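You operate a simulated robot arm through the tools that you are given. There is no shell and no other tool. Be economical: measure what you need, move in short steps, check, and stop when the job is done.

Carry out the task below with a simulated robot arm. There is one attempt and no reset: what you move stays moved.

JOB
Find the harder of the two bushes between the trays and dot it blue.
Fine: probe both with the hardness gauge first; gauge and brush go back. Set down upright: yellow hardness gauge, round brush. A coat counts when it lies all over at full strength: go over it till it gets no stronger.

Only the result counts: the job must be done as asked and must still hold three seconds after the hand-in. Knocking over, shifting, dropping, spilling or breaking anything else fails it.

ROBOT AND FRAMES
A 7-joint arm with a two-finger parallel gripper, fixed in place. Base frame: the origin is at the foot of the arm, x ahead of it, y to its left, z up; the work surface is at about z = 800. Readings come in mm, degrees, newtons and seconds.
With the tool pointing down near the work surface it reaches from about 240 to 680 mm from the base axis. Its first joint turns from -66.0 to 66.0 degrees. Payload 2.4 kg.
Tool frame: the origin (TCP) lies between the finger pads and is the grasp point; the fingertips stand 30 mm ahead of it; z points along the fingers, y is the line along which they close. Largest opening 94 mm; finger width 28, thickness 10; the body of the gripper, 50 by 96 mm, starts 55 mm behind the TCP.
Orientation is told as [roll, pitch, yaw] about the base's x, y, z axes, in that order, counted from this pose: with the fingers straight down and closing along the base's y, the tool's x points along the base's -x, its y along +y and its z along -z.

CONTROLS
- The arm moves only by the tool drive_tool. Its argument "increments" is one flat list of numbers, 7 for each row, row after row: the shift along the base's x, y, z in units of 300 mm (1.0 is 300 mm), then the turn, a rotation vector about the base's x, y, z in units of 120 degrees (1.0 is 120 degrees), then the gripper command, from -1 (shut) to 1 (fully open), values between in proportion. In form: [x, y, z, ax, ay, az, claw, x, y, z, ax, ay, az, claw, ...]. A call has 1 to 10 rows; each row is the pose to reach, as a shift and turn from the pose commanded when the call began. A call with a number of a shift or a turn outside -1 to 1 is refused whole. Rows are played at 5 a second. More than 50 mm and 8.6 degrees between two rows, or a gripper value outside its range, and nothing of the call is played. Where a pose cannot be reached the arm comes as near as it can. A force on the tool above 40 N (or 10 N above the force at the start of the call, whichever is more), or a blocked arm, ends the call early, and 0.2 s more pass. The fingers move at their own pace (about 153 mm/s each) and stop on an object; they squeeze with about 29 N. The grip force told is the motor's: it shows also when the fingers shut on nothing. Time passes only in rows, and 0.2 s behind the last, so rows that repeat a pose let the fingers close. The reply holds the time, the measured pose of the TCP, the force on the tool along the base axes, the opening and the grip force, in the units named above and with some noise, with the torque about the TCP (base axes, N m) and any sound that the robot's microphone picked up.
- Cameras (640 x 400 px; columns grow to the right, rows downward): "scene" is fixed at [41.8, 472.3, 1446.1]; the picture's right is [-0.74, -0.67, 0.00], its down [-0.38, 0.42, -0.83] and it looks along [0.55, -0.62, -0.56] (base axes); focal length 308 px, centre (320, 200). "wrist" rides on the gripper at [76, 14, -102] in the tool frame; the picture's right is [-0.18, 0.98, 0.00], its down [-0.75, -0.14, -0.64] and it looks along [-0.63, -0.12, 0.77] (tool axes); focal length 243 px, centre (320, 200). There is no depth. A picture from a camera that has moved, and an enlarged one, comes with that camera's place and axes in the base frame and with its lens.
- capture(camera): a new picture of that camera. It takes no simulated time.
- enlarge(camera, box): a new picture of the part [left, top, right, bottom] of that camera's present view, enlarged. It takes no simulated time.
- sign_off(): hands the job in; it is judged then, once.

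Go step by step. Nothing tells you positions but the pictures and the camera data: compare them with the known pose of the tool, close in by small moves and look again before you grip or let go. The budget is 120 turns and 64 pictures, counting those below and the enlarged ones. Unless the task says otherwise, let go and move clear before handing in, and close with one line.

The tools are called after "Request:" by a JSON object that holds its "name" and its "arguments". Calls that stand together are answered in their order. drive_tool: Moves the arm, as the interface text tells. Its arguments: {"type":"object","properties":{"increments":{"type":"array"}},"required":["increments"]} The other tools are called the same way: capture (camera) takes a picture; enlarge (camera, box) takes an enlarged picture of a part of a camera's view; sign_off () hands the job in.

At the start:

```text
time_s: 0.0
tool_pos: [389.9, -215.0, 1162.1]
ee_rot: [0.0, 0.0, 0.0]
wrist_force: [-0.2, -0.3, 0.3]
wrist_torque: [-0.01, 0.0, 0.0]
opening: 94.2
grasp_force: 0.0
```

scene: 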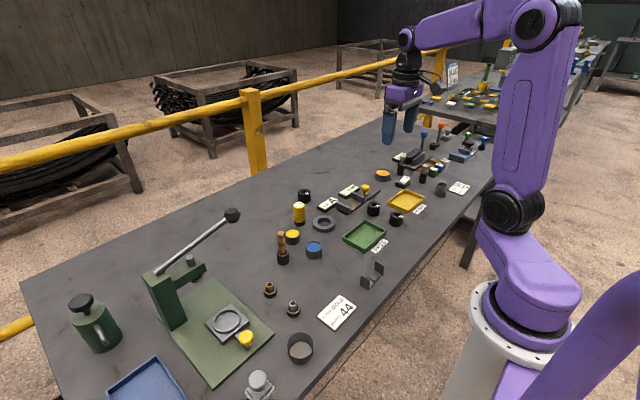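
wrist: 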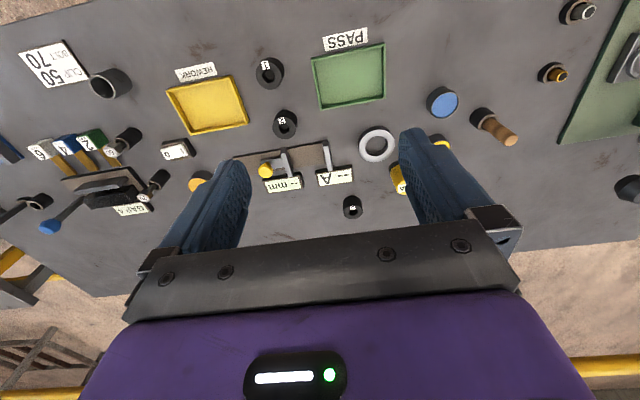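

I see a bench with trays (green PASS, yellow REWORK), two dark bushes between them, paint pots, a brush and a yellow gauge. I'll zoom in to identify them.

Request:
{"name": "enlarge", "arguments": {"camera": "scene", "box": [260, 160, 440, 272]}}

Request:
{"name": "enlarge", "arguments": {"camera": "wrist", "box": [240, 20, 540, 220]}}

Request:
{"name": "enlarge", "arguments": {"camera": "scene", "box": [380, 110, 500, 200]}}

```text
3.56 times, centred on (350, 216) of scene
camera zoom: at [41.8, 472.3, 1446.1], right [-0.74, -0.67, 0.0], down [-0.38, 0.42, -0.83], along [0.55, -0.62, -0.56], focal length 1095 px, centre (213, 143)
```

zoom: 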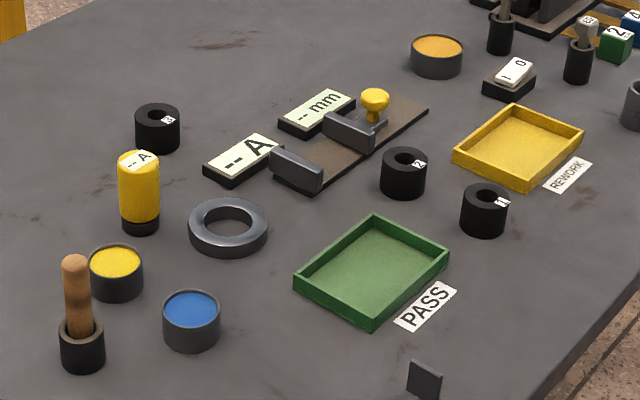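

```text
2.00 times, centred on (390, 120) of wrist
camera zoom: at [314.2, -200.9, 1264.5], right [0.18, 0.98, 0.0], down [0.75, -0.14, 0.64], along [0.63, -0.12, -0.77], focal length 485 px, centre (180, 360)
```

zoom: 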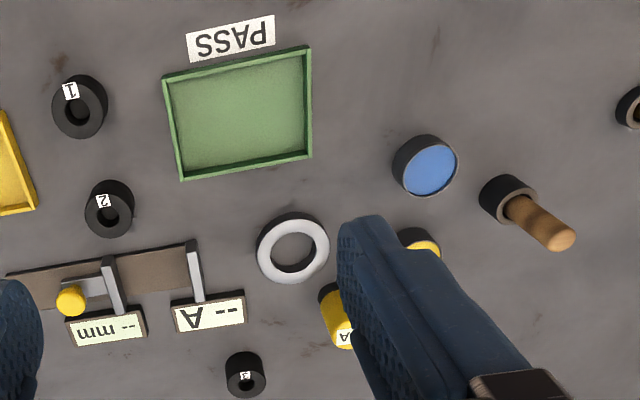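

```text
4.44 times, centred on (440, 155) of scene
camera zoom: at [41.8, 472.3, 1446.1], right [-0.74, -0.67, 0.0], down [-0.38, 0.42, -0.83], along [0.55, -0.62, -0.56], focal length 1369 px, centre (-213, 400)
```

zoom: 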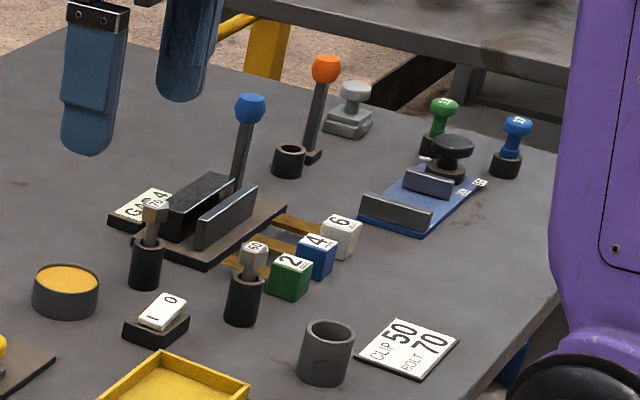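

The yellow gauge stands near (640,-93), the brush near (544,65), the blue pot near (500,-16), and bushes 1 and 2 near (396,-315) and (486,-314). I'll move closer to the gauge for a better look.

Request:
{"name": "drive_tool", "arguments": {"increments": [0.09, 0.066, -0.06, 0, 0, 0, 1, 0.18, 0.13, -0.12, 0, 0, 0, 1, 0.27, 0.2, -0.18, 0, 0, 0, 1, 0.36, 0.26, -0.24, 0, 0, 0, 1, 0.45, 0.33, -0.31, 0, 0, 0, 1, 0.54, 0.4, -0.37, 0, 0, 0, 1]}}

Request:
{"name": "capture", "arguments": {"camera": "wrist"}}

```text
time_s: 1.4
tool_pos: [551.7, -95.9, 1050.7]
ee_rot: [0.0, 0.0, 0.0]
wrist_force: [0.2, -0.1, 0.3]
wrist_torque: [-0.01, 0.0, 0.03]
opening: 94.1
grasp_force: 0.1
```

```text
58 pictures are left
camera wrist: at [475.2, -82.9, 1152.6], right [0.18, 0.98, 0.0], down [0.75, -0.14, 0.64], along [0.63, -0.12, -0.77], focal length 243 px, centre (320, 200)
```

wrist: 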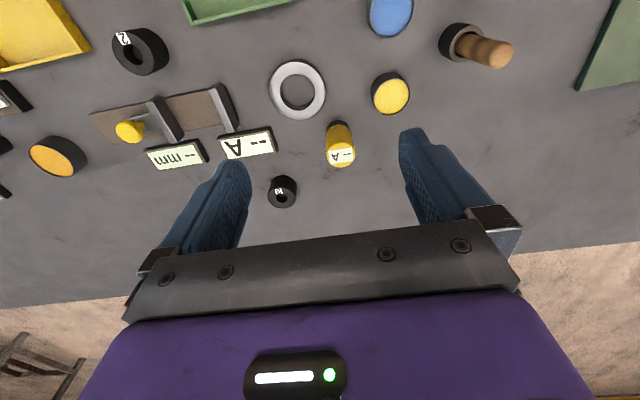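

The gauge top is at about (640,-86,868), about 38 mm wide. I'll go above it and check the alignment.

Request:
{"name": "drive_tool", "arguments": {"increments": [0.1, 0.01, -0.05, 0, 0, 0, 1, 0.2, 0.02, -0.1, 0, 0, 0, 1, 0.294, 0.033, -0.2, 0, 0, 0, 1, 0.294, 0.033, -0.33, 0, 0, 0, 1, 0.294, 0.033, -0.43, 0, 0, 0, 1, 0.294, 0.033, -0.43, 0, 0, 0, 1]}}

Request:
{"name": "capture", "arguments": {"camera": "wrist"}}

```text
time_s: 2.8
tool_pos: [639.1, -85.7, 922.5]
ee_rot: [0.0, 0.0, 0.0]
wrist_force: [-0.5, 0.0, -0.6]
wrist_torque: [-0.01, 0.04, 0.01]
opening: 94.0
grasp_force: 0.1
```

```text
57 pictures are left
camera wrist: at [563.6, -71.8, 1024.7], right [0.18, 0.98, 0.0], down [0.75, -0.14, 0.64], along [0.63, -0.12, -0.77], focal length 243 px, centre (320, 200)
```

wrist: 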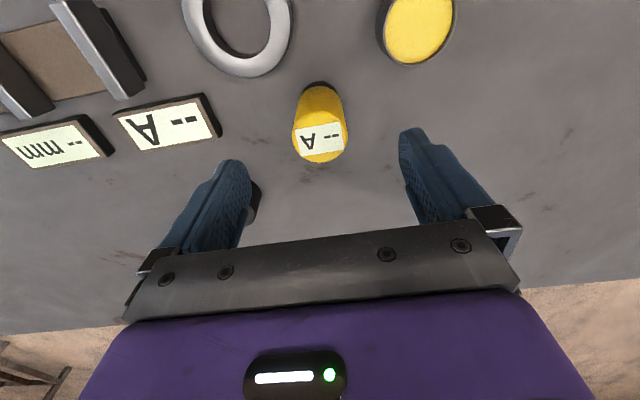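

The gauge is centred under the gripper. I'll lower, close on it, and check.

Request:
{"name": "drive_tool", "arguments": {"increments": [-0.003, 0, -0.1, 0, 0, 0, 1, -0.003, 0, -0.2, 0, 0, 0, 1, -0.003, 0, -0.26, 0, 0, 0, 1, -0.003, 0, -0.26, 0, 0, 0, -1, -0.003, 0, -0.26, 0, 0, 0, -1, -0.003, 0, -0.26, 0, 0, 0, -1]}}

Request:
{"name": "capture", "arguments": {"camera": "wrist"}}

Request:
{"name": "enlarge", "arguments": {"camera": "scene", "box": [260, 160, 440, 272]}}

```text
time_s: 4.2
tool_pos: [639.9, -85.8, 844.2]
ee_rot: [0.0, 0.1, 0.0]
wrist_force: [-0.3, 0.1, -0.8]
wrist_torque: [-0.01, 0.01, 0.01]
opening: 38.7
grasp_force: 29.2
```

```text
56 pictures are left
camera wrist: at [563.5, -71.3, 947.2], right [0.18, 0.98, 0.0], down [0.75, -0.14, 0.64], along [0.63, -0.12, -0.77], focal length 243 px, centre (320, 200)
```

wrist: 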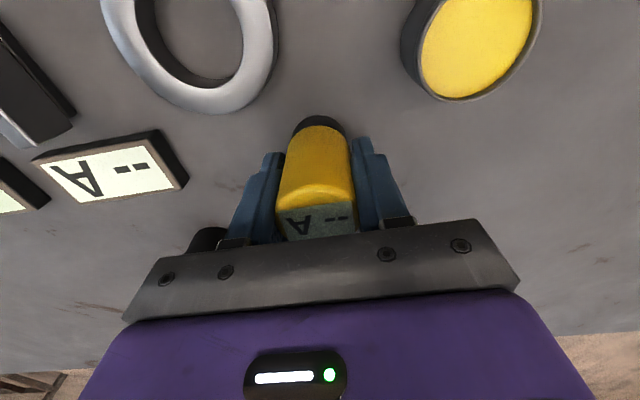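

```text
3.56 times, centred on (350, 216) of scene
camera zoom: at [41.9, 472.3, 1446.1], right [-0.74, -0.67, 0.0], down [-0.38, 0.42, -0.83], along [0.55, -0.62, -0.56], focal length 1095 px, centre (213, 143)
```

zoom: 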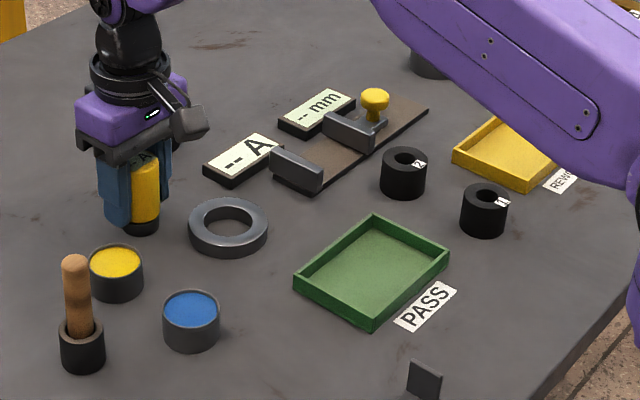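

Gripped. Lifting, then moving toward bush 2.

Request:
{"name": "drive_tool", "arguments": {"increments": [0, 0, 0.08, 0, 0, 0, -1, 0, 0, 0.2, 0, 0, 0, -1, 0, 0, 0.35, 0, 0, 0, -1, -0.08, -0.1, 0.4, 0, 0, 0, -1, -0.16, -0.22, 0.4, 0, 0, 0, -1, -0.24, -0.34, 0.4, 0, 0, 0, -1, -0.32, -0.46, 0.4, 0, 0, 0, -1, -0.4, -0.58, 0.4, 0, 0, 0, -1, -0.5, -0.68, 0.4, 0, 0, 0, -1, -0.54, -0.72, 0.4, 0, 0, 0, -1]}}

Request:
{"name": "capture", "arguments": {"camera": "wrist"}}

```text
time_s: 6.4
tool_pos: [476.3, -301.5, 964.8]
ee_rot: [-0.1, 0.0, 0.0]
wrist_force: [-0.4, 0.0, -0.9]
wrist_torque: [0.01, 0.01, 0.01]
opening: 38.6
grasp_force: 29.4
```

```text
54 pictures are left
camera wrist: at [400.7, -287.7, 1067.9], right [0.18, 0.98, 0.0], down [0.75, -0.14, 0.64], along [0.63, -0.12, -0.77], focal length 243 px, centre (320, 200)
```

wrist: 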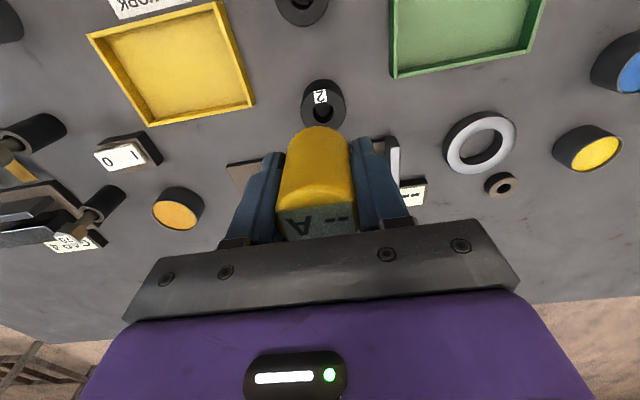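

Bush 2 is in view; I'll enlarge to pin its position.

Request:
{"name": "enlarge", "arguments": {"camera": "wrist", "box": [240, 0, 400, 140]}}

Request:
{"name": "enlarge", "arguments": {"camera": "scene", "box": [355, 190, 411, 232]}}

```text
2.86 times, centred on (320, 70) of wrist
camera zoom: at [400.7, -287.7, 1067.9], right [0.18, 0.98, 0.0], down [0.75, -0.14, 0.64], along [0.63, -0.12, -0.77], focal length 693 px, centre (320, 571)
```

zoom: 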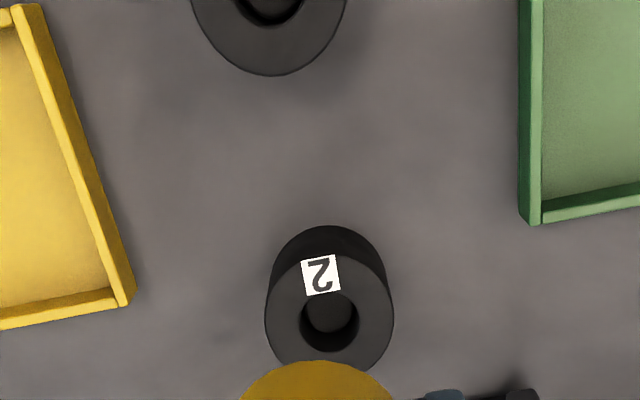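

```text
9.52 times, centred on (383, 211) of scene
camera zoom: at [41.9, 472.3, 1446.2], right [-0.74, -0.67, 0.0], down [-0.38, 0.42, -0.83], along [0.55, -0.62, -0.56], focal length 2933 px, centre (-280, 95)
```

zoom: 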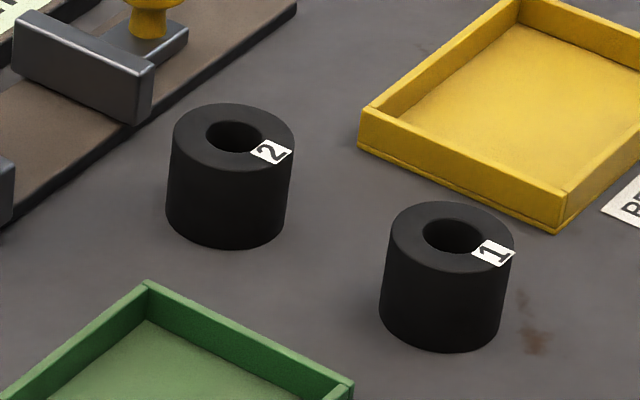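

Bush 2 is about 45 mm wide with a 20 mm hole, top near z 836, centre about (482,-300). I'll put the gauge centre over the rim wall (offset in +y) and come down gently.

Request:
{"name": "drive_tool", "arguments": {"increments": [0.018, 0.055, 0, 0, 0, 0, -1, 0.018, 0.055, -0.12, 0, 0, 0, -1, 0.018, 0.055, -0.2, 0, 0, 0, -1, 0.018, 0.055, -0.23, 0, 0, 0, -1, 0.018, 0.055, -0.23, 0, 0, 0, -1]}}

Request:
{"name": "enlarge", "arguments": {"camera": "scene", "box": [310, 160, 430, 240]}}

Request:
{"name": "capture", "arguments": {"camera": "wrist"}}

```text
time_s: 7.6
tool_pos: [483.3, -284.6, 894.0]
ee_rot: [-0.1, -0.1, 0.0]
wrist_force: [0.4, 0.3, -0.8]
wrist_torque: [-0.02, 0.0, 0.02]
opening: 38.5
grasp_force: 28.9
```

```text
5.00 times, centred on (370, 200) of scene
camera zoom: at [41.9, 472.3, 1446.1], right [-0.74, -0.67, 0.0], down [-0.38, 0.42, -0.83], along [0.55, -0.62, -0.56], focal length 1540 px, centre (70, 200)
```

zoom: 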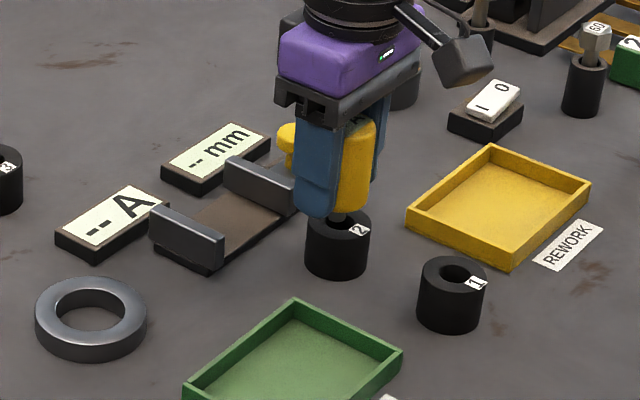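

```text
50 pictures are left
camera wrist: at [407.2, -270.6, 996.6], right [0.18, 0.98, 0.0], down [0.75, -0.14, 0.64], along [0.63, -0.12, -0.77], focal length 243 px, centre (320, 200)
```

wrist: 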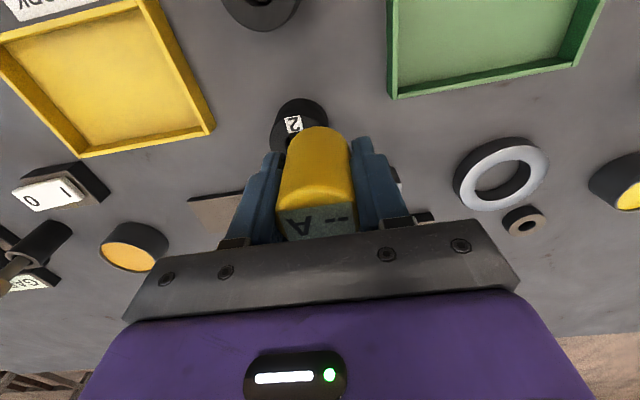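

Request:
{"name": "enlarge", "arguments": {"camera": "scene", "box": [360, 180, 400, 220]}}

```text
10.00 times, centred on (380, 200) of scene
camera zoom: at [41.9, 472.3, 1446.1], right [-0.74, -0.67, 0.0], down [-0.38, 0.42, -0.83], along [0.55, -0.62, -0.56], focal length 3080 px, centre (-280, 200)
```

zoom: 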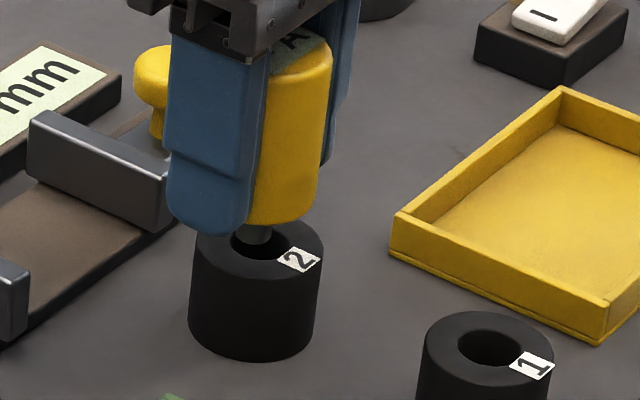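

The gauge has a narrow foot below its barrel. I'll check its home spot for a stand, and the wrist view for the exact offset.

Request:
{"name": "enlarge", "arguments": {"camera": "scene", "box": [270, 180, 330, 230]}}

Request:
{"name": "enlarge", "arguments": {"camera": "wrist", "box": [250, 80, 370, 180]}}

```text
8.00 times, centred on (300, 205) of scene
camera zoom: at [41.9, 472.3, 1446.1], right [-0.74, -0.67, 0.0], down [-0.38, 0.42, -0.83], along [0.55, -0.62, -0.56], focal length 2464 px, centre (480, 160)
```

zoom: 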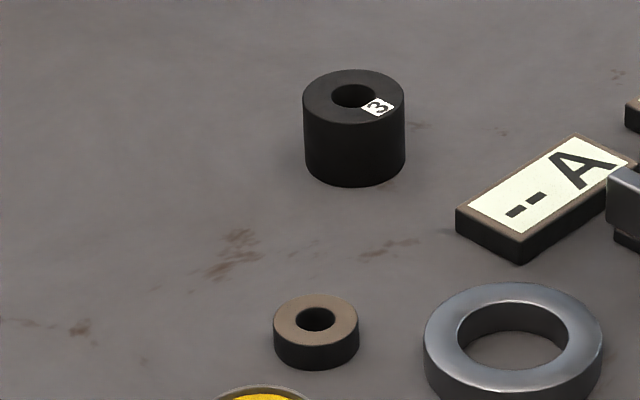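

```text
4.00 times, centred on (310, 130) of wrist
camera zoom: at [407.2, -270.6, 996.6], right [0.18, 0.98, 0.0], down [0.75, -0.14, 0.64], along [0.63, -0.12, -0.77], focal length 970 px, centre (360, 480)
```

zoom: 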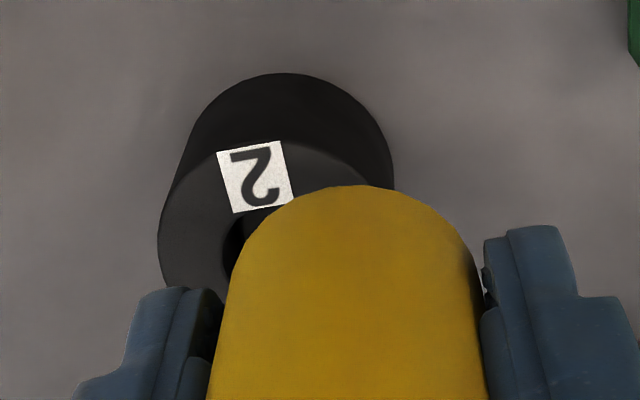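

The gauge lives in a small black ring stand at about (637,-86). Its foot is now over the rim of bush 2, so I'll press down gently.

Request:
{"name": "drive_tool", "arguments": {"increments": [0, 0.005, -0.02, 0, 0, 0, -1, 0, 0.005, -0.035, 0, 0, 0, -1, 0, 0.005, -0.04, 0, 0, 0, -1, 0, 0.005, -0.045, 0, 0, 0, -1, 0, 0.005, -0.05, 0, 0, 0, -1]}}

```text
time_s: 8.8
tool_pos: [483.5, -283.0, 881.0]
ee_rot: [-0.1, 0.0, -0.1]
wrist_force: [-3.1, 2.1, 9.2]
wrist_torque: [0.1, 0.17, -0.01]
opening: 38.1
grasp_force: 28.8
```

Request:
{"name": "enlarge", "arguments": {"camera": "scene", "box": [310, 160, 430, 240]}}

```text
5.00 times, centred on (370, 200) of scene
camera zoom: at [41.6, 472.4, 1446.1], right [-0.74, -0.67, 0.0], down [-0.38, 0.42, -0.83], along [0.55, -0.62, -0.56], focal length 1540 px, centre (70, 200)
```

zoom: 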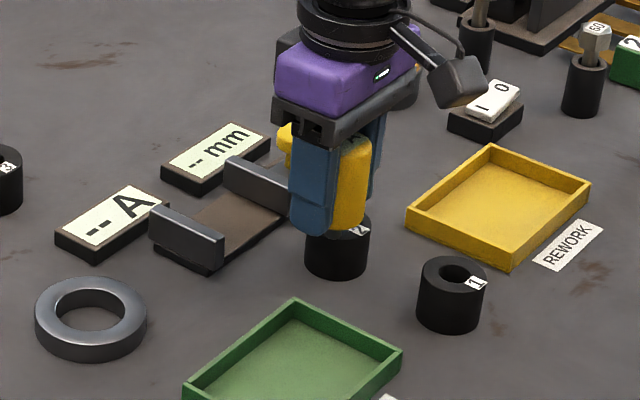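

Contact at 9 N but no reading yet. I'll press slightly harder and hold.

Request:
{"name": "drive_tool", "arguments": {"increments": [0, 0, -0.005, 0, 0, 0, -1, 0, 0, -0.01, 0, 0, 0, -1, 0, 0, -0.01, 0, 0, 0, -1, 0, 0, -0.01, 0, 0, 0, -1]}}

Request:
{"name": "enlarge", "arguments": {"camera": "scene", "box": [310, 160, 430, 240]}}

```text
time_s: 9.8
tool_pos: [482.2, -282.9, 877.9]
ee_rot: [0.0, -0.1, 0.0]
wrist_force: [0.3, 0.0, -0.1]
wrist_torque: [0.01, -0.01, -0.01]
opening: 38.0
grasp_force: 28.9
```

```text
5.00 times, centred on (370, 200) of scene
camera zoom: at [41.9, 472.3, 1446.1], right [-0.74, -0.67, 0.0], down [-0.38, 0.42, -0.83], along [0.55, -0.62, -0.56], focal length 1540 px, centre (70, 200)
```

zoom: 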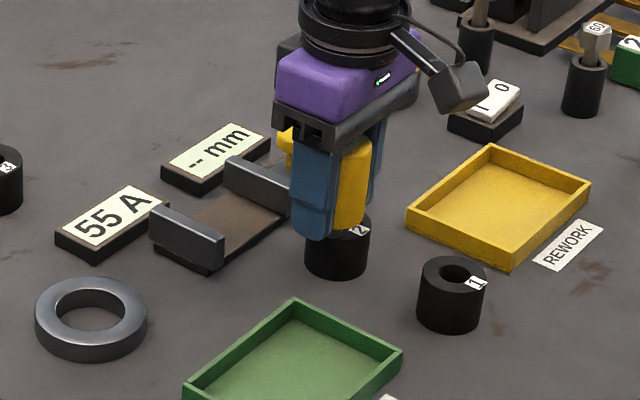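

Bush 2 reads 55 A. Lifting and moving toward bush 1.

Request:
{"name": "drive_tool", "arguments": {"increments": [0, 0, 0.1, 0, 0, 0, -1, 0, 0, 0.22, 0, 0, 0, -1, -0.1, 0, 0.25, 0, 0, 0, -1, -0.2, 0, 0.25, 0, 0, 0, -1, -0.3, -0.02, 0.25, 0, 0, 0, -1, -0.3, -0.05, 0.25, 0, 0, 0, -1]}}

Request:
{"name": "capture", "arguments": {"camera": "wrist"}}

Request:
{"name": "enlarge", "arguments": {"camera": "scene", "box": [310, 160, 430, 240]}}

```text
time_s: 11.2
tool_pos: [391.2, -297.0, 953.0]
ee_rot: [0.1, 0.0, 0.0]
wrist_force: [0.2, 1.0, -2.1]
wrist_torque: [0.01, 0.03, -0.01]
opening: 38.0
grasp_force: 29.1
```

```text
44 pictures are left
camera wrist: at [316.0, -283.4, 1056.2], right [0.18, 0.98, 0.0], down [0.75, -0.14, 0.64], along [0.63, -0.12, -0.77], focal length 243 px, centre (320, 200)
```

wrist: 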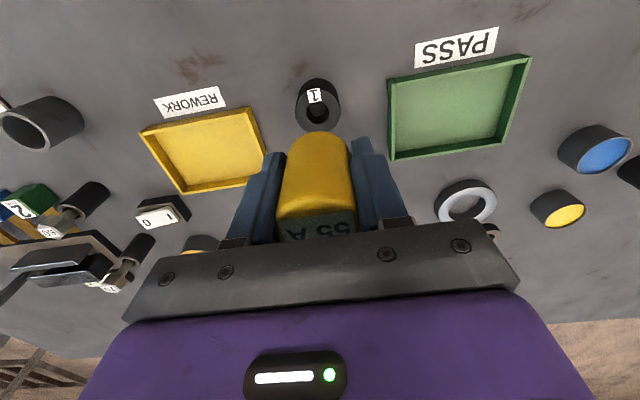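

```text
5.00 times, centred on (370, 200) of scene
camera zoom: at [41.8, 472.3, 1446.2], right [-0.74, -0.67, 0.0], down [-0.38, 0.42, -0.83], along [0.55, -0.62, -0.56], focal length 1540 px, centre (70, 200)
```

zoom: 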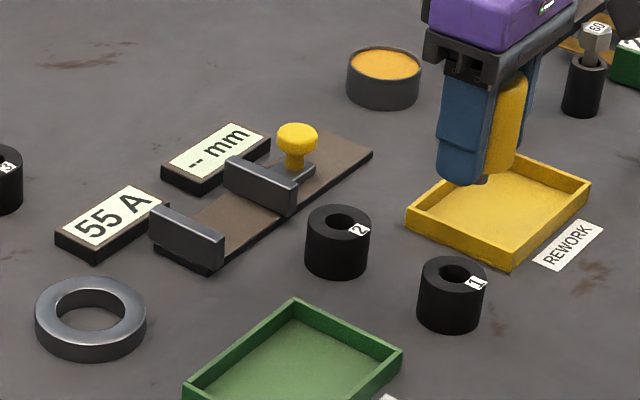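

Bush 1 is at about (391.5,-300). I'll press it the same way with a +16 mm y offset.

Request:
{"name": "drive_tool", "arguments": {"increments": [0.002, 0.045, 0, 0, 0, 0, -1, 0.002, 0.045, -0.13, 0, 0, 0, -1, 0.002, 0.045, -0.22, 0, 0, 0, -1, 0.002, 0.045, -0.235, 0, 0, 0, -1, 0.002, 0.045, -0.242, 0, 0, 0, -1, 0.002, 0.045, -0.248, 0, 0, 0, -1, 0.002, 0.045, -0.253, 0, 0, 0, -1, 0.002, 0.045, -0.253, 0, 0, 0, -1, 0.002, 0.045, -0.253, 0, 0, 0, -1]}}

Request:
{"name": "enlarge", "arguments": {"camera": "scene", "box": [310, 160, 430, 240]}}

```text
time_s: 13.2
tool_pos: [392.4, -283.8, 876.7]
ee_rot: [0.0, 0.0, -0.1]
wrist_force: [-1.9, 0.0, 7.9]
wrist_torque: [0.06, 0.08, 0.01]
opening: 36.9
grasp_force: 28.8
```

```text
5.00 times, centred on (370, 200) of scene
camera zoom: at [41.7, 472.4, 1446.1], right [-0.74, -0.67, 0.0], down [-0.38, 0.42, -0.83], along [0.55, -0.62, -0.56], focal length 1540 px, centre (70, 200)
```

zoom: 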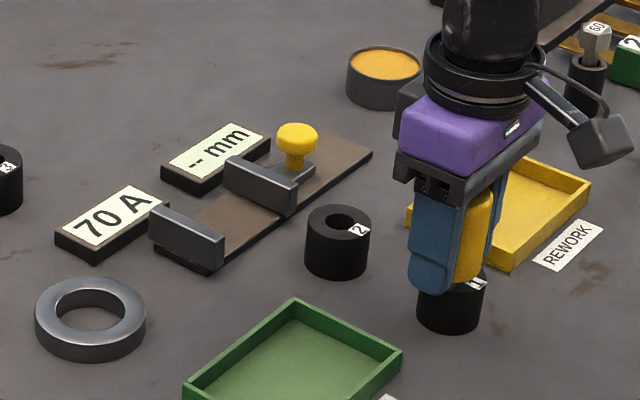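

Bush 1 reads 70 A, so it is the harder one. Lifting and checking how the gauge sits in the grip.

Request:
{"name": "drive_tool", "arguments": {"increments": [0, 0, 0.1, 0, 0, 0, -1, 0, 0, 0.22, 0, 0, 0, -1, 0, 0, 0.35, 0, 0, 0, -1, 0.12, 0.06, 0.35, 0, 0, 0, -1, 0.24, 0.12, 0.35, 0, 0, 0, -1, 0.36, 0.2, 0.35, 0, 0, 0, -1, 0.46, 0.3, 0.35, 0, 0, 0, -1, 0.56, 0.4, 0.35, 0, 0, 0, -1, 0.64, 0.5, 0.35, 0, 0, 0, -1, 0.7, 0.58, 0.35, 0, 0, 0, -1]}}

Request:
{"name": "capture", "arguments": {"camera": "wrist"}}

Request:
{"name": "enlarge", "arguments": {"camera": "scene", "box": [260, 130, 350, 230]}}

```text
time_s: 15.4
tool_pos: [602.5, -109.3, 981.3]
ee_rot: [0.0, 0.0, 0.0]
wrist_force: [0.1, 0.1, -1.4]
wrist_torque: [0.02, -0.01, 0.0]
opening: 37.0
grasp_force: 29.2
```

```text
41 pictures are left
camera wrist: at [527.1, -96.3, 1084.7], right [0.18, 0.98, 0.0], down [0.75, -0.14, 0.64], along [0.63, -0.12, -0.77], focal length 243 px, centre (320, 200)
```

wrist: 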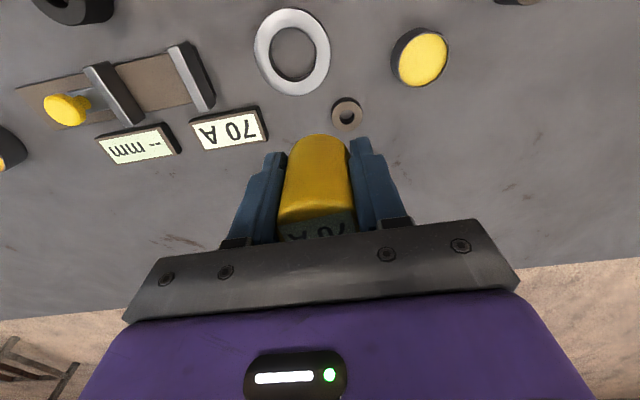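

```text
4.00 times, centred on (305, 180) of scene
camera zoom: at [41.9, 472.3, 1446.1], right [-0.74, -0.67, 0.0], down [-0.38, 0.42, -0.83], along [0.55, -0.62, -0.56], focal length 1232 px, centre (380, 280)
```

zoom: 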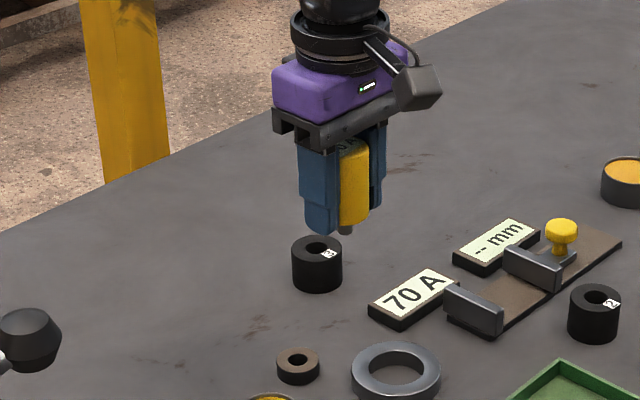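

The gauge slid up about 6 mm in the grip but is otherwise upright. I'll go above its stand and check the alignment of foot and hole.

Request:
{"name": "drive_tool", "arguments": {"increments": [0.06, 0.04, 0, 0, 0, 0, -1, 0.125, 0.078, 0, 0, 0, 0, -1, 0.125, 0.078, -0.15, 0, 0, 0, -1, 0.125, 0.078, -0.28, 0, 0, 0, -1, 0.125, 0.078, -0.36, 0, 0, 0, -1, 0.125, 0.078, -0.36, 0, 0, 0, -1]}}

Request:
{"name": "enlarge", "arguments": {"camera": "wrist", "box": [240, 60, 400, 260]}}

Request:
{"name": "enlarge", "arguments": {"camera": "scene", "box": [275, 170, 325, 230]}}

```text
time_s: 16.8
tool_pos: [641.3, -86.1, 871.3]
ee_rot: [0.1, 0.0, -0.1]
wrist_force: [0.4, -0.2, -1.0]
wrist_torque: [-0.01, -0.02, 0.05]
opening: 36.9
grasp_force: 28.9
```

```text
2.00 times, centred on (320, 160) of wrist
camera zoom: at [566.6, -72.3, 975.0], right [0.18, 0.98, 0.0], down [0.75, -0.14, 0.64], along [0.63, -0.12, -0.77], focal length 485 px, centre (320, 280)
```

zoom: 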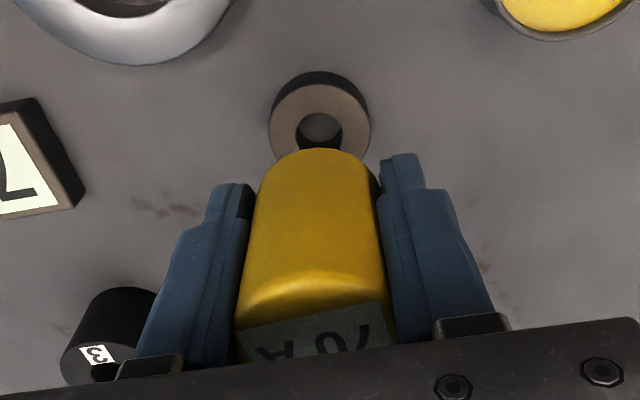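

```text
6.67 times, centred on (300, 200) of scene
camera zoom: at [41.9, 472.3, 1446.1], right [-0.74, -0.67, 0.0], down [-0.38, 0.42, -0.83], along [0.55, -0.62, -0.56], focal length 2053 px, centre (453, 200)
```

zoom: 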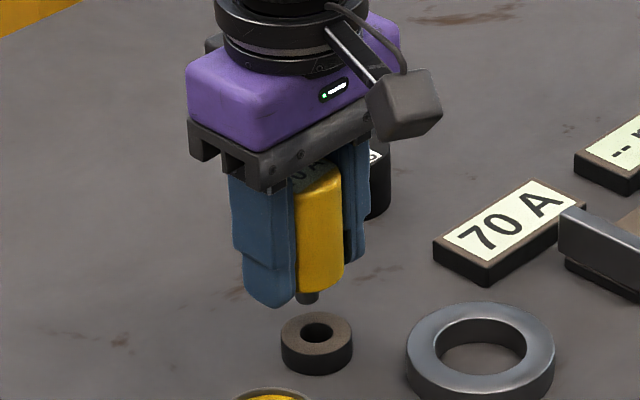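

The gauge shifted slightly in the grip, so the foot needs about -6 mm in x and +1 mm in y to meet the hole. I'll apply that and go down near the stand to verify.

Request:
{"name": "drive_tool", "arguments": {"increments": [-0.02, 0.003, 0, 0, 0, 0, -1, -0.02, 0.003, -0.03, 0, 0, 0, -1, -0.02, 0.003, -0.05, 0, 0, 0, -1, -0.02, 0.003, -0.05, 0, 0, 0, -1]}}

Request:
{"name": "enlarge", "arguments": {"camera": "scene", "box": [280, 190, 320, 220]}}

Request:
{"name": "enlarge", "arguments": {"camera": "wrist", "box": [260, 80, 380, 180]}}

```text
time_s: 17.8
tool_pos: [636.0, -85.6, 857.7]
ee_rot: [0.0, 0.0, -0.1]
wrist_force: [-0.4, 0.4, -1.3]
wrist_torque: [-0.02, 0.0, 0.02]
opening: 36.9
grasp_force: 28.4
```

```text
13.33 times, centred on (300, 205) of scene
camera zoom: at [41.9, 472.3, 1446.1], right [-0.74, -0.67, 0.0], down [-0.38, 0.42, -0.83], along [0.55, -0.62, -0.56], focal length 4106 px, centre (587, 133)
```

zoom: 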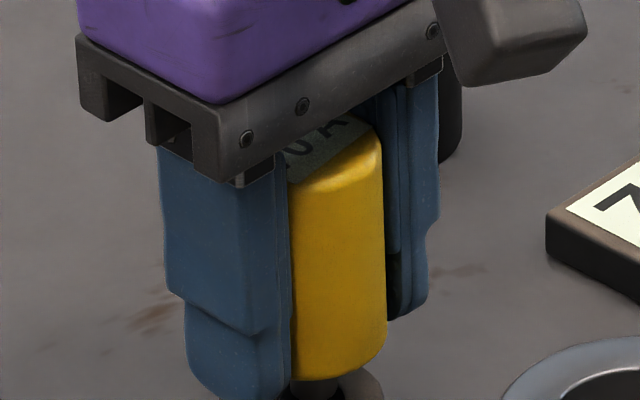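

```text
4.00 times, centred on (320, 130) of wrist
camera zoom: at [560.3, -72.0, 960.2], right [0.18, 0.98, 0.0], down [0.75, -0.14, 0.64], along [0.63, -0.12, -0.77], focal length 970 px, centre (320, 480)
```

zoom: 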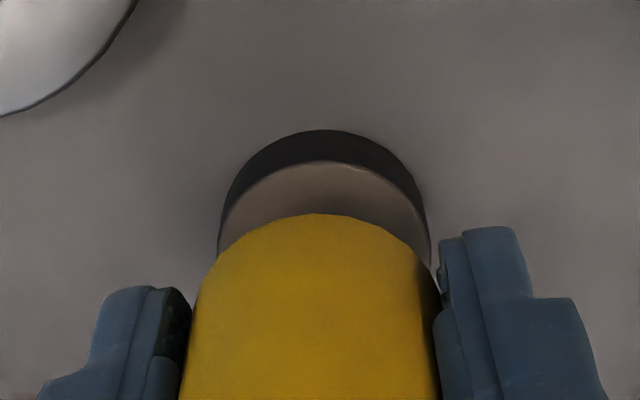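

Request:
{"name": "enlarge", "arguments": {"camera": "scene", "box": [284, 204, 316, 228]}}

```text
16.00 times, centred on (300, 216) of scene
camera zoom: at [41.9, 472.3, 1446.1], right [-0.74, -0.67, 0.0], down [-0.38, 0.42, -0.83], along [0.55, -0.62, -0.56], focal length 4928 px, centre (640, -56)
```

zoom: 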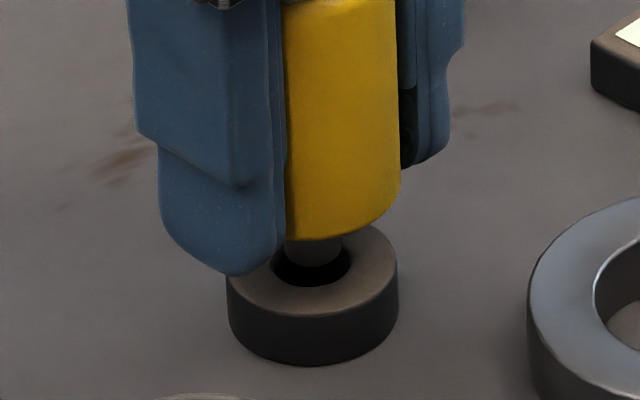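

Wrist and scene views agree to about 1 mm. I'll nudge +1 mm in y and lower gently while watching the force.

Request:
{"name": "drive_tool", "arguments": {"increments": [-0.001, 0.002, -0.01, 0, 0, 0, -1, -0.001, 0.002, -0.015, 0, 0, 0, -1, -0.001, 0.002, -0.02, 0, 0, 0, -1, -0.001, 0.002, -0.025, 0, 0, 0, -1, -0.001, 0.002, -0.03, 0, 0, 0, -1, -0.001, 0.002, -0.03, 0, 0, 0, -1]}}

Request:
{"name": "enlarge", "arguments": {"camera": "scene", "box": [284, 204, 316, 228]}}

```text
time_s: 19.2
tool_pos: [634.7, -85.7, 849.0]
ee_rot: [-0.1, 0.0, 0.1]
wrist_force: [0.4, 0.8, -1.0]
wrist_torque: [0.0, -0.01, 0.03]
opening: 37.1
grasp_force: 28.6
```

```text
16.00 times, centred on (300, 216) of scene
camera zoom: at [41.9, 472.3, 1446.1], right [-0.74, -0.67, 0.0], down [-0.38, 0.42, -0.83], along [0.55, -0.62, -0.56], focal length 4928 px, centre (640, -56)
```

zoom: 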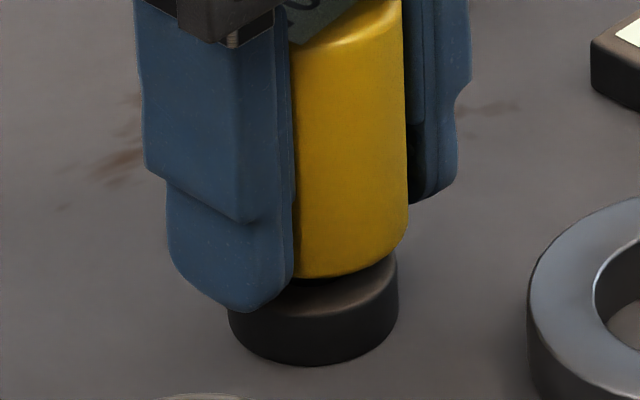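

The foot is entering the hole freely. Continuing down to seat it.

Request:
{"name": "drive_tool", "arguments": {"increments": [0, 0, -0.01, 0, 0, 0, -1, 0, 0, -0.02, 0, 0, 0, -1, 0, 0, -0.025, 0, 0, 0, -1, 0, 0, -0.03, 0, 0, 0, -1, 0, 0, -0.033, 0, 0, 0, -1]}}

Request:
{"name": "enlarge", "arguments": {"camera": "scene", "box": [284, 204, 316, 228]}}

```text
time_s: 20.4
tool_pos: [636.1, -85.4, 841.1]
ee_rot: [-0.1, -0.4, 0.1]
wrist_force: [-1.9, 2.8, 24.1]
wrist_torque: [0.05, 0.08, -0.11]
opening: 37.4
grasp_force: 29.4
```

```text
16.00 times, centred on (300, 216) of scene
camera zoom: at [41.3, 472.4, 1446.1], right [-0.74, -0.67, 0.0], down [-0.37, 0.42, -0.83], along [0.55, -0.62, -0.56], focal length 4928 px, centre (640, -56)
```

zoom: 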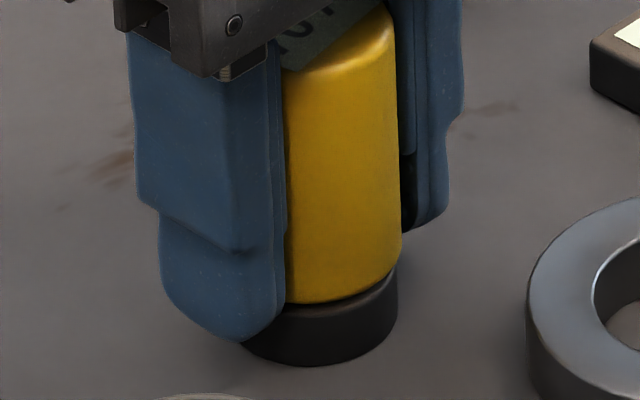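

Firm contact, so it's seated. I'll relax slightly and open.

Request:
{"name": "drive_tool", "arguments": {"increments": [0, 0, 0.003, 0, 0, 0, -1, 0, 0, 0.003, 0, 0, 0, -0.1, 0, 0, 0.003, 0, 0, 0, 0.4, 0, 0, 0.003, 0, 0, 0, 0.4]}}

Request:
{"name": "enlarge", "arguments": {"camera": "scene", "box": [280, 186, 328, 228]}}

```text
time_s: 21.4
tool_pos: [634.8, -85.2, 840.2]
ee_rot: [0.0, 0.0, -0.1]
wrist_force: [-1.1, -1.1, 0.7]
wrist_torque: [-0.03, -0.01, -0.02]
opening: 65.9
grasp_force: 0.2
```

```text
9.52 times, centred on (304, 207) of scene
camera zoom: at [41.8, 472.3, 1446.1], right [-0.74, -0.67, 0.0], down [-0.38, 0.42, -0.83], along [0.55, -0.62, -0.56], focal length 2933 px, centre (472, 133)
```

zoom: 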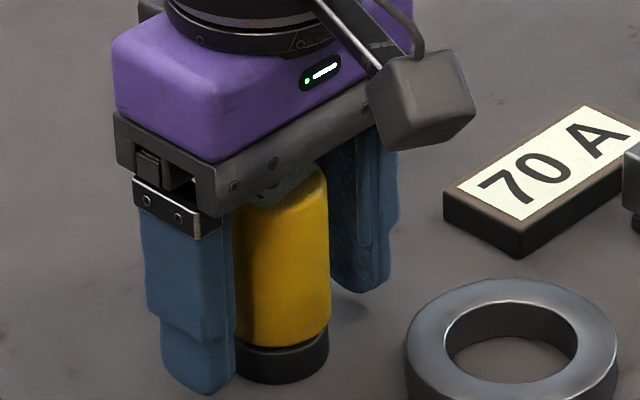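

Seated and upright. I'll rise straight up and head toward the brush near (544,65).

Request:
{"name": "drive_tool", "arguments": {"increments": [0, 0, 0.1, 0, 0, 0, 0.5, 0, 0, 0.22, 0, 0, 0, 0.5, 0, 0, 0.36, 0, 0, 0, 0.5, -0.08, 0.08, 0.5, 0, 0, 0, 0.5, -0.14, 0.19, 0.55, 0, 0, 0, 0.5, -0.2, 0.31, 0.55, 0, 0, 0, 0.5, -0.25, 0.42, 0.55, 0, 0, 0, 0.5, -0.3, 0.52, 0.55, 0, 0, 0, 0.5, -0.3, 0.52, 0.55, 0, 0, 0, 0.5]}}

Request:
{"name": "capture", "arguments": {"camera": "wrist"}}

Request:
{"name": "enlarge", "arguments": {"camera": "scene", "box": [260, 160, 350, 272]}}

```text
refused: row 4 steps farther than a row can; nothing moved
```

```text
31 pictures are left
camera wrist: at [558.9, -71.5, 942.1], right [0.18, 0.98, 0.0], down [0.75, -0.14, 0.64], along [0.63, -0.12, -0.77], focal length 243 px, centre (320, 200)
```

wrist: 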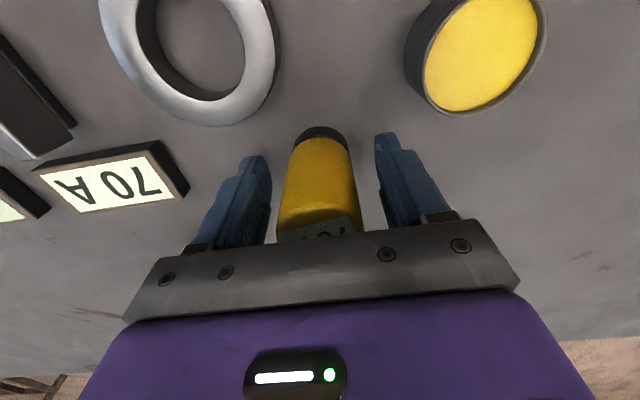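

```text
3.57 times, centred on (305, 216) of scene
camera zoom: at [41.8, 472.3, 1446.1], right [-0.74, -0.67, 0.0], down [-0.38, 0.42, -0.83], along [0.55, -0.62, -0.56], focal length 1100 px, centre (374, 143)
```

zoom: 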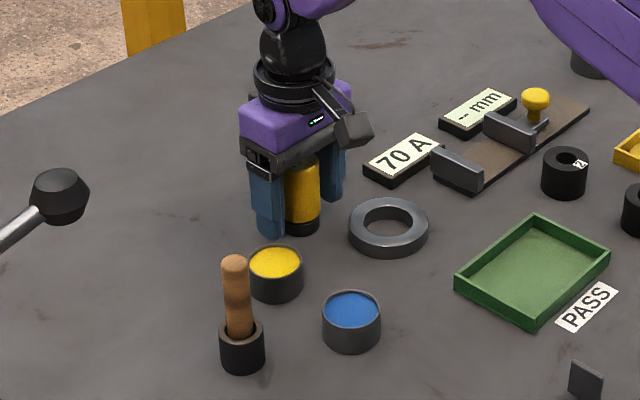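

The move was refused because one step was too long; I'll redo it with smaller steps.

Request:
{"name": "drive_tool", "arguments": {"increments": [0, 0, 0.12, 0, 0, 0, 0.5, 0, 0, 0.26, 0, 0, 0, 0.5, 0, 0, 0.4, 0, 0, 0, 0.5, -0.05, 0.07, 0.5, 0, 0, 0, 0.5, -0.11, 0.19, 0.55, 0, 0, 0, 0.5, -0.17, 0.31, 0.55, 0, 0, 0, 0.5, -0.23, 0.43, 0.55, 0, 0, 0, 0.5, -0.28, 0.53, 0.55, 0, 0, 0, 0.5, -0.28, 0.53, 0.55, 0, 0, 0, 0.5]}}

Request:
{"name": "capture", "arguments": {"camera": "wrist"}}

```text
time_s: 23.4
tool_pos: [551.7, 71.9, 1004.5]
ee_rot: [0.0, 0.0, 0.1]
wrist_force: [0.1, 0.6, -0.2]
wrist_torque: [-0.03, 0.01, 0.0]
opening: 70.6
grasp_force: 0.1
```

```text
29 pictures are left
camera wrist: at [475.7, 85.8, 1106.7], right [0.18, 0.98, 0.0], down [0.75, -0.14, 0.64], along [0.63, -0.12, -0.77], focal length 243 px, centre (320, 200)
```

wrist: 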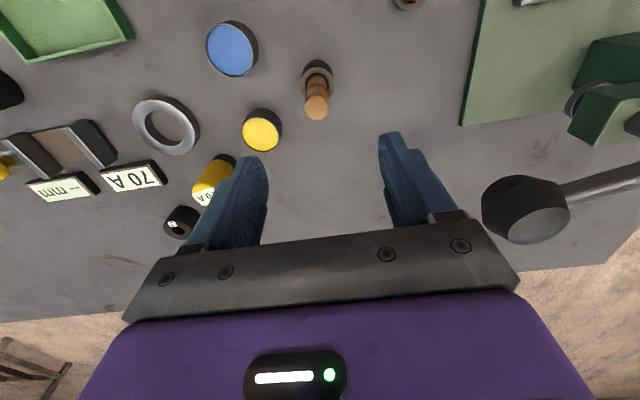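

The brush handle leans slightly in its cup: rim centre about (534,71), top about (545,71,905). I'll approach and recheck.

Request:
{"name": "drive_tool", "arguments": {"increments": [-0.02, -0.004, -0.06, 0, 0, 0, 0.5, -0.037, -0.004, -0.13, 0, 0, 0, 0.5, -0.037, -0.004, -0.2, 0, 0, 0, 0.5, -0.037, -0.004, -0.2, 0, 0, 0, 0.5]}}

Request:
{"name": "enlarge", "arguments": {"camera": "wrist", "box": [220, 0, 420, 200]}}

```text
time_s: 24.4
tool_pos: [539.1, 72.4, 944.3]
ee_rot: [0.0, 0.0, 0.0]
wrist_force: [-0.8, -0.7, -0.1]
wrist_torque: [-0.01, -0.03, -0.03]
opening: 70.5
grasp_force: 0.0
```

```text
2.00 times, centred on (320, 100) of wrist
camera zoom: at [463.3, 85.4, 1046.2], right [0.18, 0.98, 0.0], down [0.75, -0.14, 0.64], along [0.63, -0.12, -0.77], focal length 485 px, centre (320, 400)
```

zoom: 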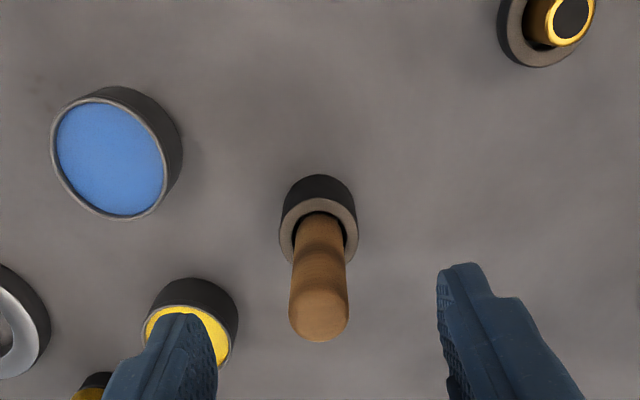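

The handle is nearly vertical at about (542.5,70.2). Lowering to grip it at z ≈ 872.

Request:
{"name": "drive_tool", "arguments": {"increments": [0.011, -0.006, -0.08, 0, 0, 0, 0.5, 0.011, -0.006, -0.18, 0, 0, 0, 0.5, 0.011, -0.006, -0.242, 0, 0, 0, 0.5, 0.011, -0.006, -0.242, 0, 0, 0, -1, 0.011, -0.006, -0.242, 0, 0, 0, -1, 0.011, -0.006, -0.242, 0, 0, 0, -1]}}

Request:
{"name": "capture", "arguments": {"camera": "wrist"}}

Request:
{"name": "enlarge", "arguments": {"camera": "scene", "box": [260, 210, 330, 270]}}

```text
time_s: 25.8
tool_pos: [541.9, 68.7, 872.0]
ee_rot: [0.0, -0.1, -0.1]
wrist_force: [-0.1, 0.2, -0.2]
wrist_torque: [0.0, 0.02, -0.01]
opening: 19.8
grasp_force: 29.0
```

```text
27 pictures are left
camera wrist: at [466.2, 82.4, 973.9], right [0.18, 0.98, 0.0], down [0.75, -0.14, 0.64], along [0.63, -0.12, -0.77], focal length 243 px, centre (320, 200)
```

wrist: 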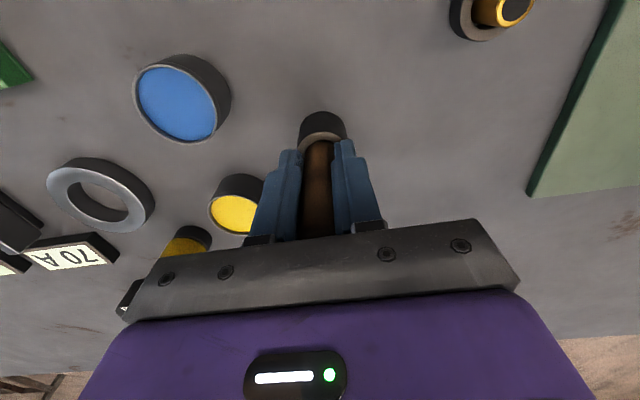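

```text
6.67 times, centred on (295, 240) of scene
camera zoom: at [41.8, 472.3, 1446.1], right [-0.74, -0.67, 0.0], down [-0.38, 0.42, -0.83], along [0.55, -0.62, -0.56], focal length 2053 px, centre (487, -67)
```

zoom: 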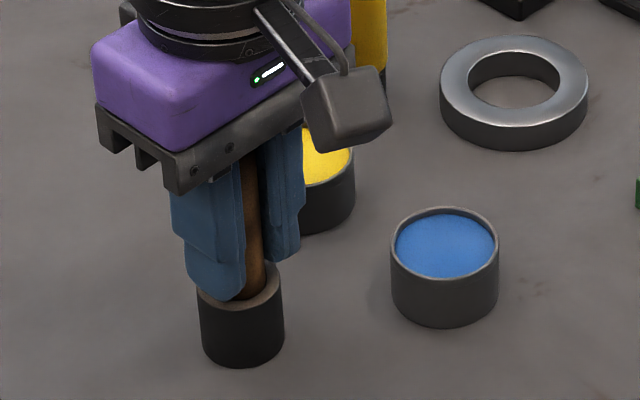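

Gripped at TCP (541.9, 68.7, 872). I'll lift straight up and look at the brush tip.

Request:
{"name": "drive_tool", "arguments": {"increments": [0, 0, 0.07, 0, 0, 0, -1, 0, 0, 0.15, 0, 0, 0, -1, 0, 0, 0.25, 0, 0, 0, -1, 0, 0, 0.3, 0, 0, 0, -1, 0, 0, 0.3, 0, 0, 0, -1]}}

Request:
{"name": "enlarge", "arguments": {"camera": "scene", "box": [250, 190, 350, 270]}}

```text
time_s: 27.0
tool_pos: [540.5, 71.7, 962.1]
ee_rot: [0.0, 0.1, 0.1]
wrist_force: [-0.8, -0.5, 0.5]
wrist_torque: [-0.01, 0.01, 0.02]
opening: 19.5
grasp_force: 28.8
```

```text
5.00 times, centred on (300, 230) of scene
camera zoom: at [41.8, 472.3, 1446.1], right [-0.74, -0.67, 0.0], down [-0.38, 0.42, -0.83], along [0.55, -0.62, -0.56], focal length 1540 px, centre (420, 50)
```

zoom: 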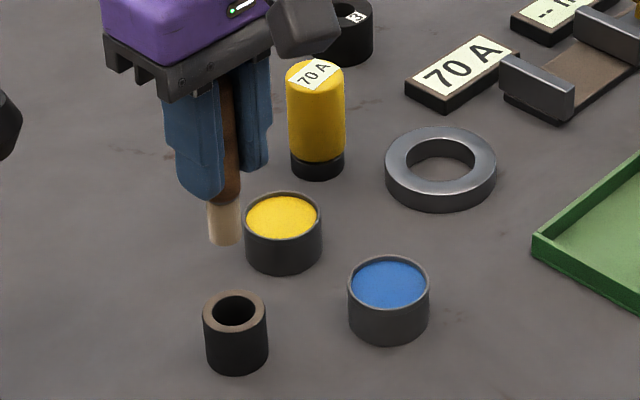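

The brush tip hangs about 71 mm below the TCP. Blue pot is centred near (499,-9.5); I'll move over it and dip about 8 mm into the paint.

Request:
{"name": "drive_tool", "arguments": {"increments": [-0.05, -0.09, 0, 0, 0, 0, -1, -0.1, -0.18, 0, 0, 0, 0, -1, -0.14, -0.267, 0, 0, 0, 0, -1, -0.14, -0.267, 0, 0, 0, 0, -1, -0.14, -0.267, -0.1, 0, 0, 0, -1, -0.14, -0.267, -0.18, 0, 0, 0, -1, -0.14, -0.267, -0.18, 0, 0, 0, -1]}}

Request:
{"name": "enlarge", "arguments": {"camera": "scene", "box": [270, 200, 350, 264]}}

```text
time_s: 28.6
tool_pos: [499.9, -10.5, 908.1]
ee_rot: [0.1, 0.1, 0.0]
wrist_force: [-0.3, 0.2, -0.4]
wrist_torque: [0.02, 0.0, -0.01]
opening: 19.6
grasp_force: 28.9
```

```text
6.25 times, centred on (310, 232) of scene
camera zoom: at [41.8, 472.3, 1446.1], right [-0.74, -0.67, 0.0], down [-0.38, 0.42, -0.83], along [0.55, -0.62, -0.56], focal length 1925 px, centre (382, 0)
```

zoom: 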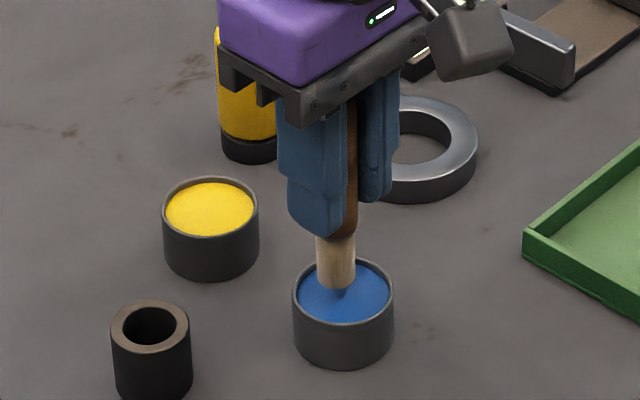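

The brush is centred over the blue. Dipping now, watching for force, then lifting to see the load.

Request:
{"name": "drive_tool", "arguments": {"increments": [0, 0, -0.04, 0, 0, 0, -1, 0, 0, -0.07, 0, 0, 0, -1, 0, 0, -0.07, 0, 0, 0, -1, 0, 0, -0.07, 0, 0, 0, -1, 0, 0, 0.02, 0, 0, 0, -1, 0, 0, 0.1, 0, 0, 0, -1, 0, 0, 0.18, 0, 0, 0, -1, 0, 0, 0.18, 0, 0, 0, -1]}}

Request:
{"name": "enlarge", "arguments": {"camera": "scene", "box": [270, 180, 370, 260]}}

```text
time_s: 30.4
tool_pos: [500.4, -8.3, 964.1]
ee_rot: [0.0, -0.1, -0.1]
wrist_force: [0.2, 0.6, 0.2]
wrist_torque: [0.0, 0.01, 0.0]
opening: 19.7
grasp_force: 29.5
```

```text
5.00 times, centred on (320, 220) of scene
camera zoom: at [41.8, 472.3, 1446.1], right [-0.74, -0.67, 0.0], down [-0.38, 0.42, -0.83], along [0.55, -0.62, -0.56], focal length 1540 px, centre (320, 100)
```

zoom: 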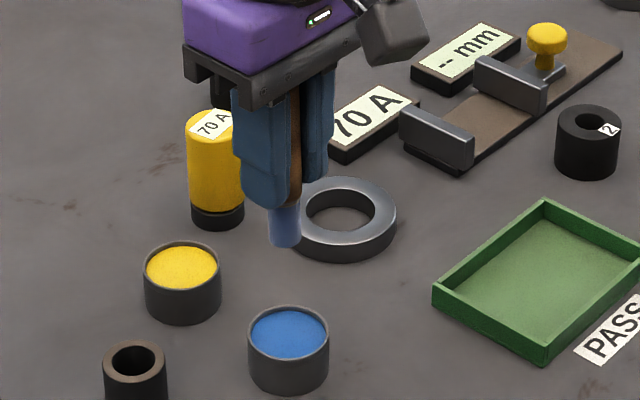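

The bristles have taken blue. Moving over to bush 1 (≈391.5,-300), aiming at its rim on the +y side, away from the label.

Request:
{"name": "drive_tool", "arguments": {"increments": [-0.052, -0.131, 0, 0, 0, 0, -1, -0.104, -0.262, 0, 0, 0, 0, -1, -0.156, -0.393, 0, 0, 0, 0, -1, -0.208, -0.524, 0, 0, 0, 0, -1, -0.26, -0.655, 0, 0, 0, 0, -1, -0.312, -0.786, 0, 0, 0, 0, -1, -0.36, -0.917, 0, 0, 0, 0, -1, -0.36, -0.917, -0.1, 0, 0, 0, -1, -0.36, -0.917, -0.14, 0, 0, 0, -1, -0.36, -0.917, -0.14, 0, 0, 0, -1]}}

Request:
{"name": "enlarge", "arguments": {"camera": "scene", "box": [360, 180, 440, 244]}}

```text
time_s: 32.6
tool_pos: [393.2, -284.5, 919.0]
ee_rot: [0.0, 0.0, 0.1]
wrist_force: [-0.4, 0.4, -0.2]
wrist_torque: [-0.02, -0.01, -0.02]
opening: 19.9
grasp_force: 28.9
```

```text
6.25 times, centred on (400, 212) of scene
camera zoom: at [41.8, 472.3, 1446.1], right [-0.74, -0.67, 0.0], down [-0.38, 0.42, -0.83], along [0.55, -0.62, -0.56], focal length 1925 px, centre (-180, 125)
```

zoom: 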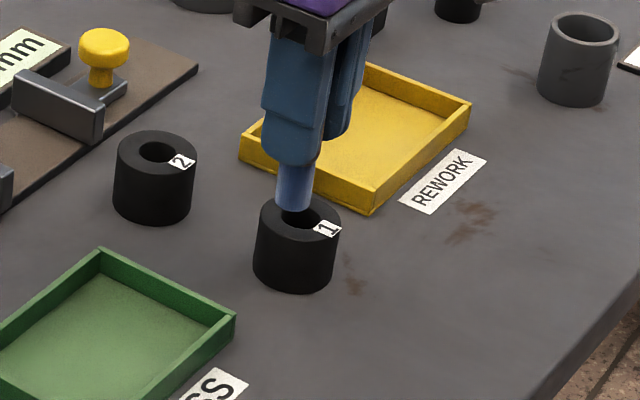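

Above the rim. Coming down slowly to touch, hold, then lift to look.

Request:
{"name": "drive_tool", "arguments": {"increments": [0, 0, -0.025, 0, 0, 0, -1, 0, 0, -0.035, 0, 0, 0, -1, 0, 0, -0.042, 0, 0, 0, -1, 0, 0, -0.048, 0, 0, 0, -1, 0, 0, -0.048, 0, 0, 0, -1]}}

```text
time_s: 33.8
tool_pos: [392.5, -285.2, 905.6]
ee_rot: [0.1, 0.1, 0.0]
wrist_force: [-0.7, -0.3, 0.1]
wrist_torque: [0.02, -0.01, -0.01]
opening: 19.7
grasp_force: 28.7
```

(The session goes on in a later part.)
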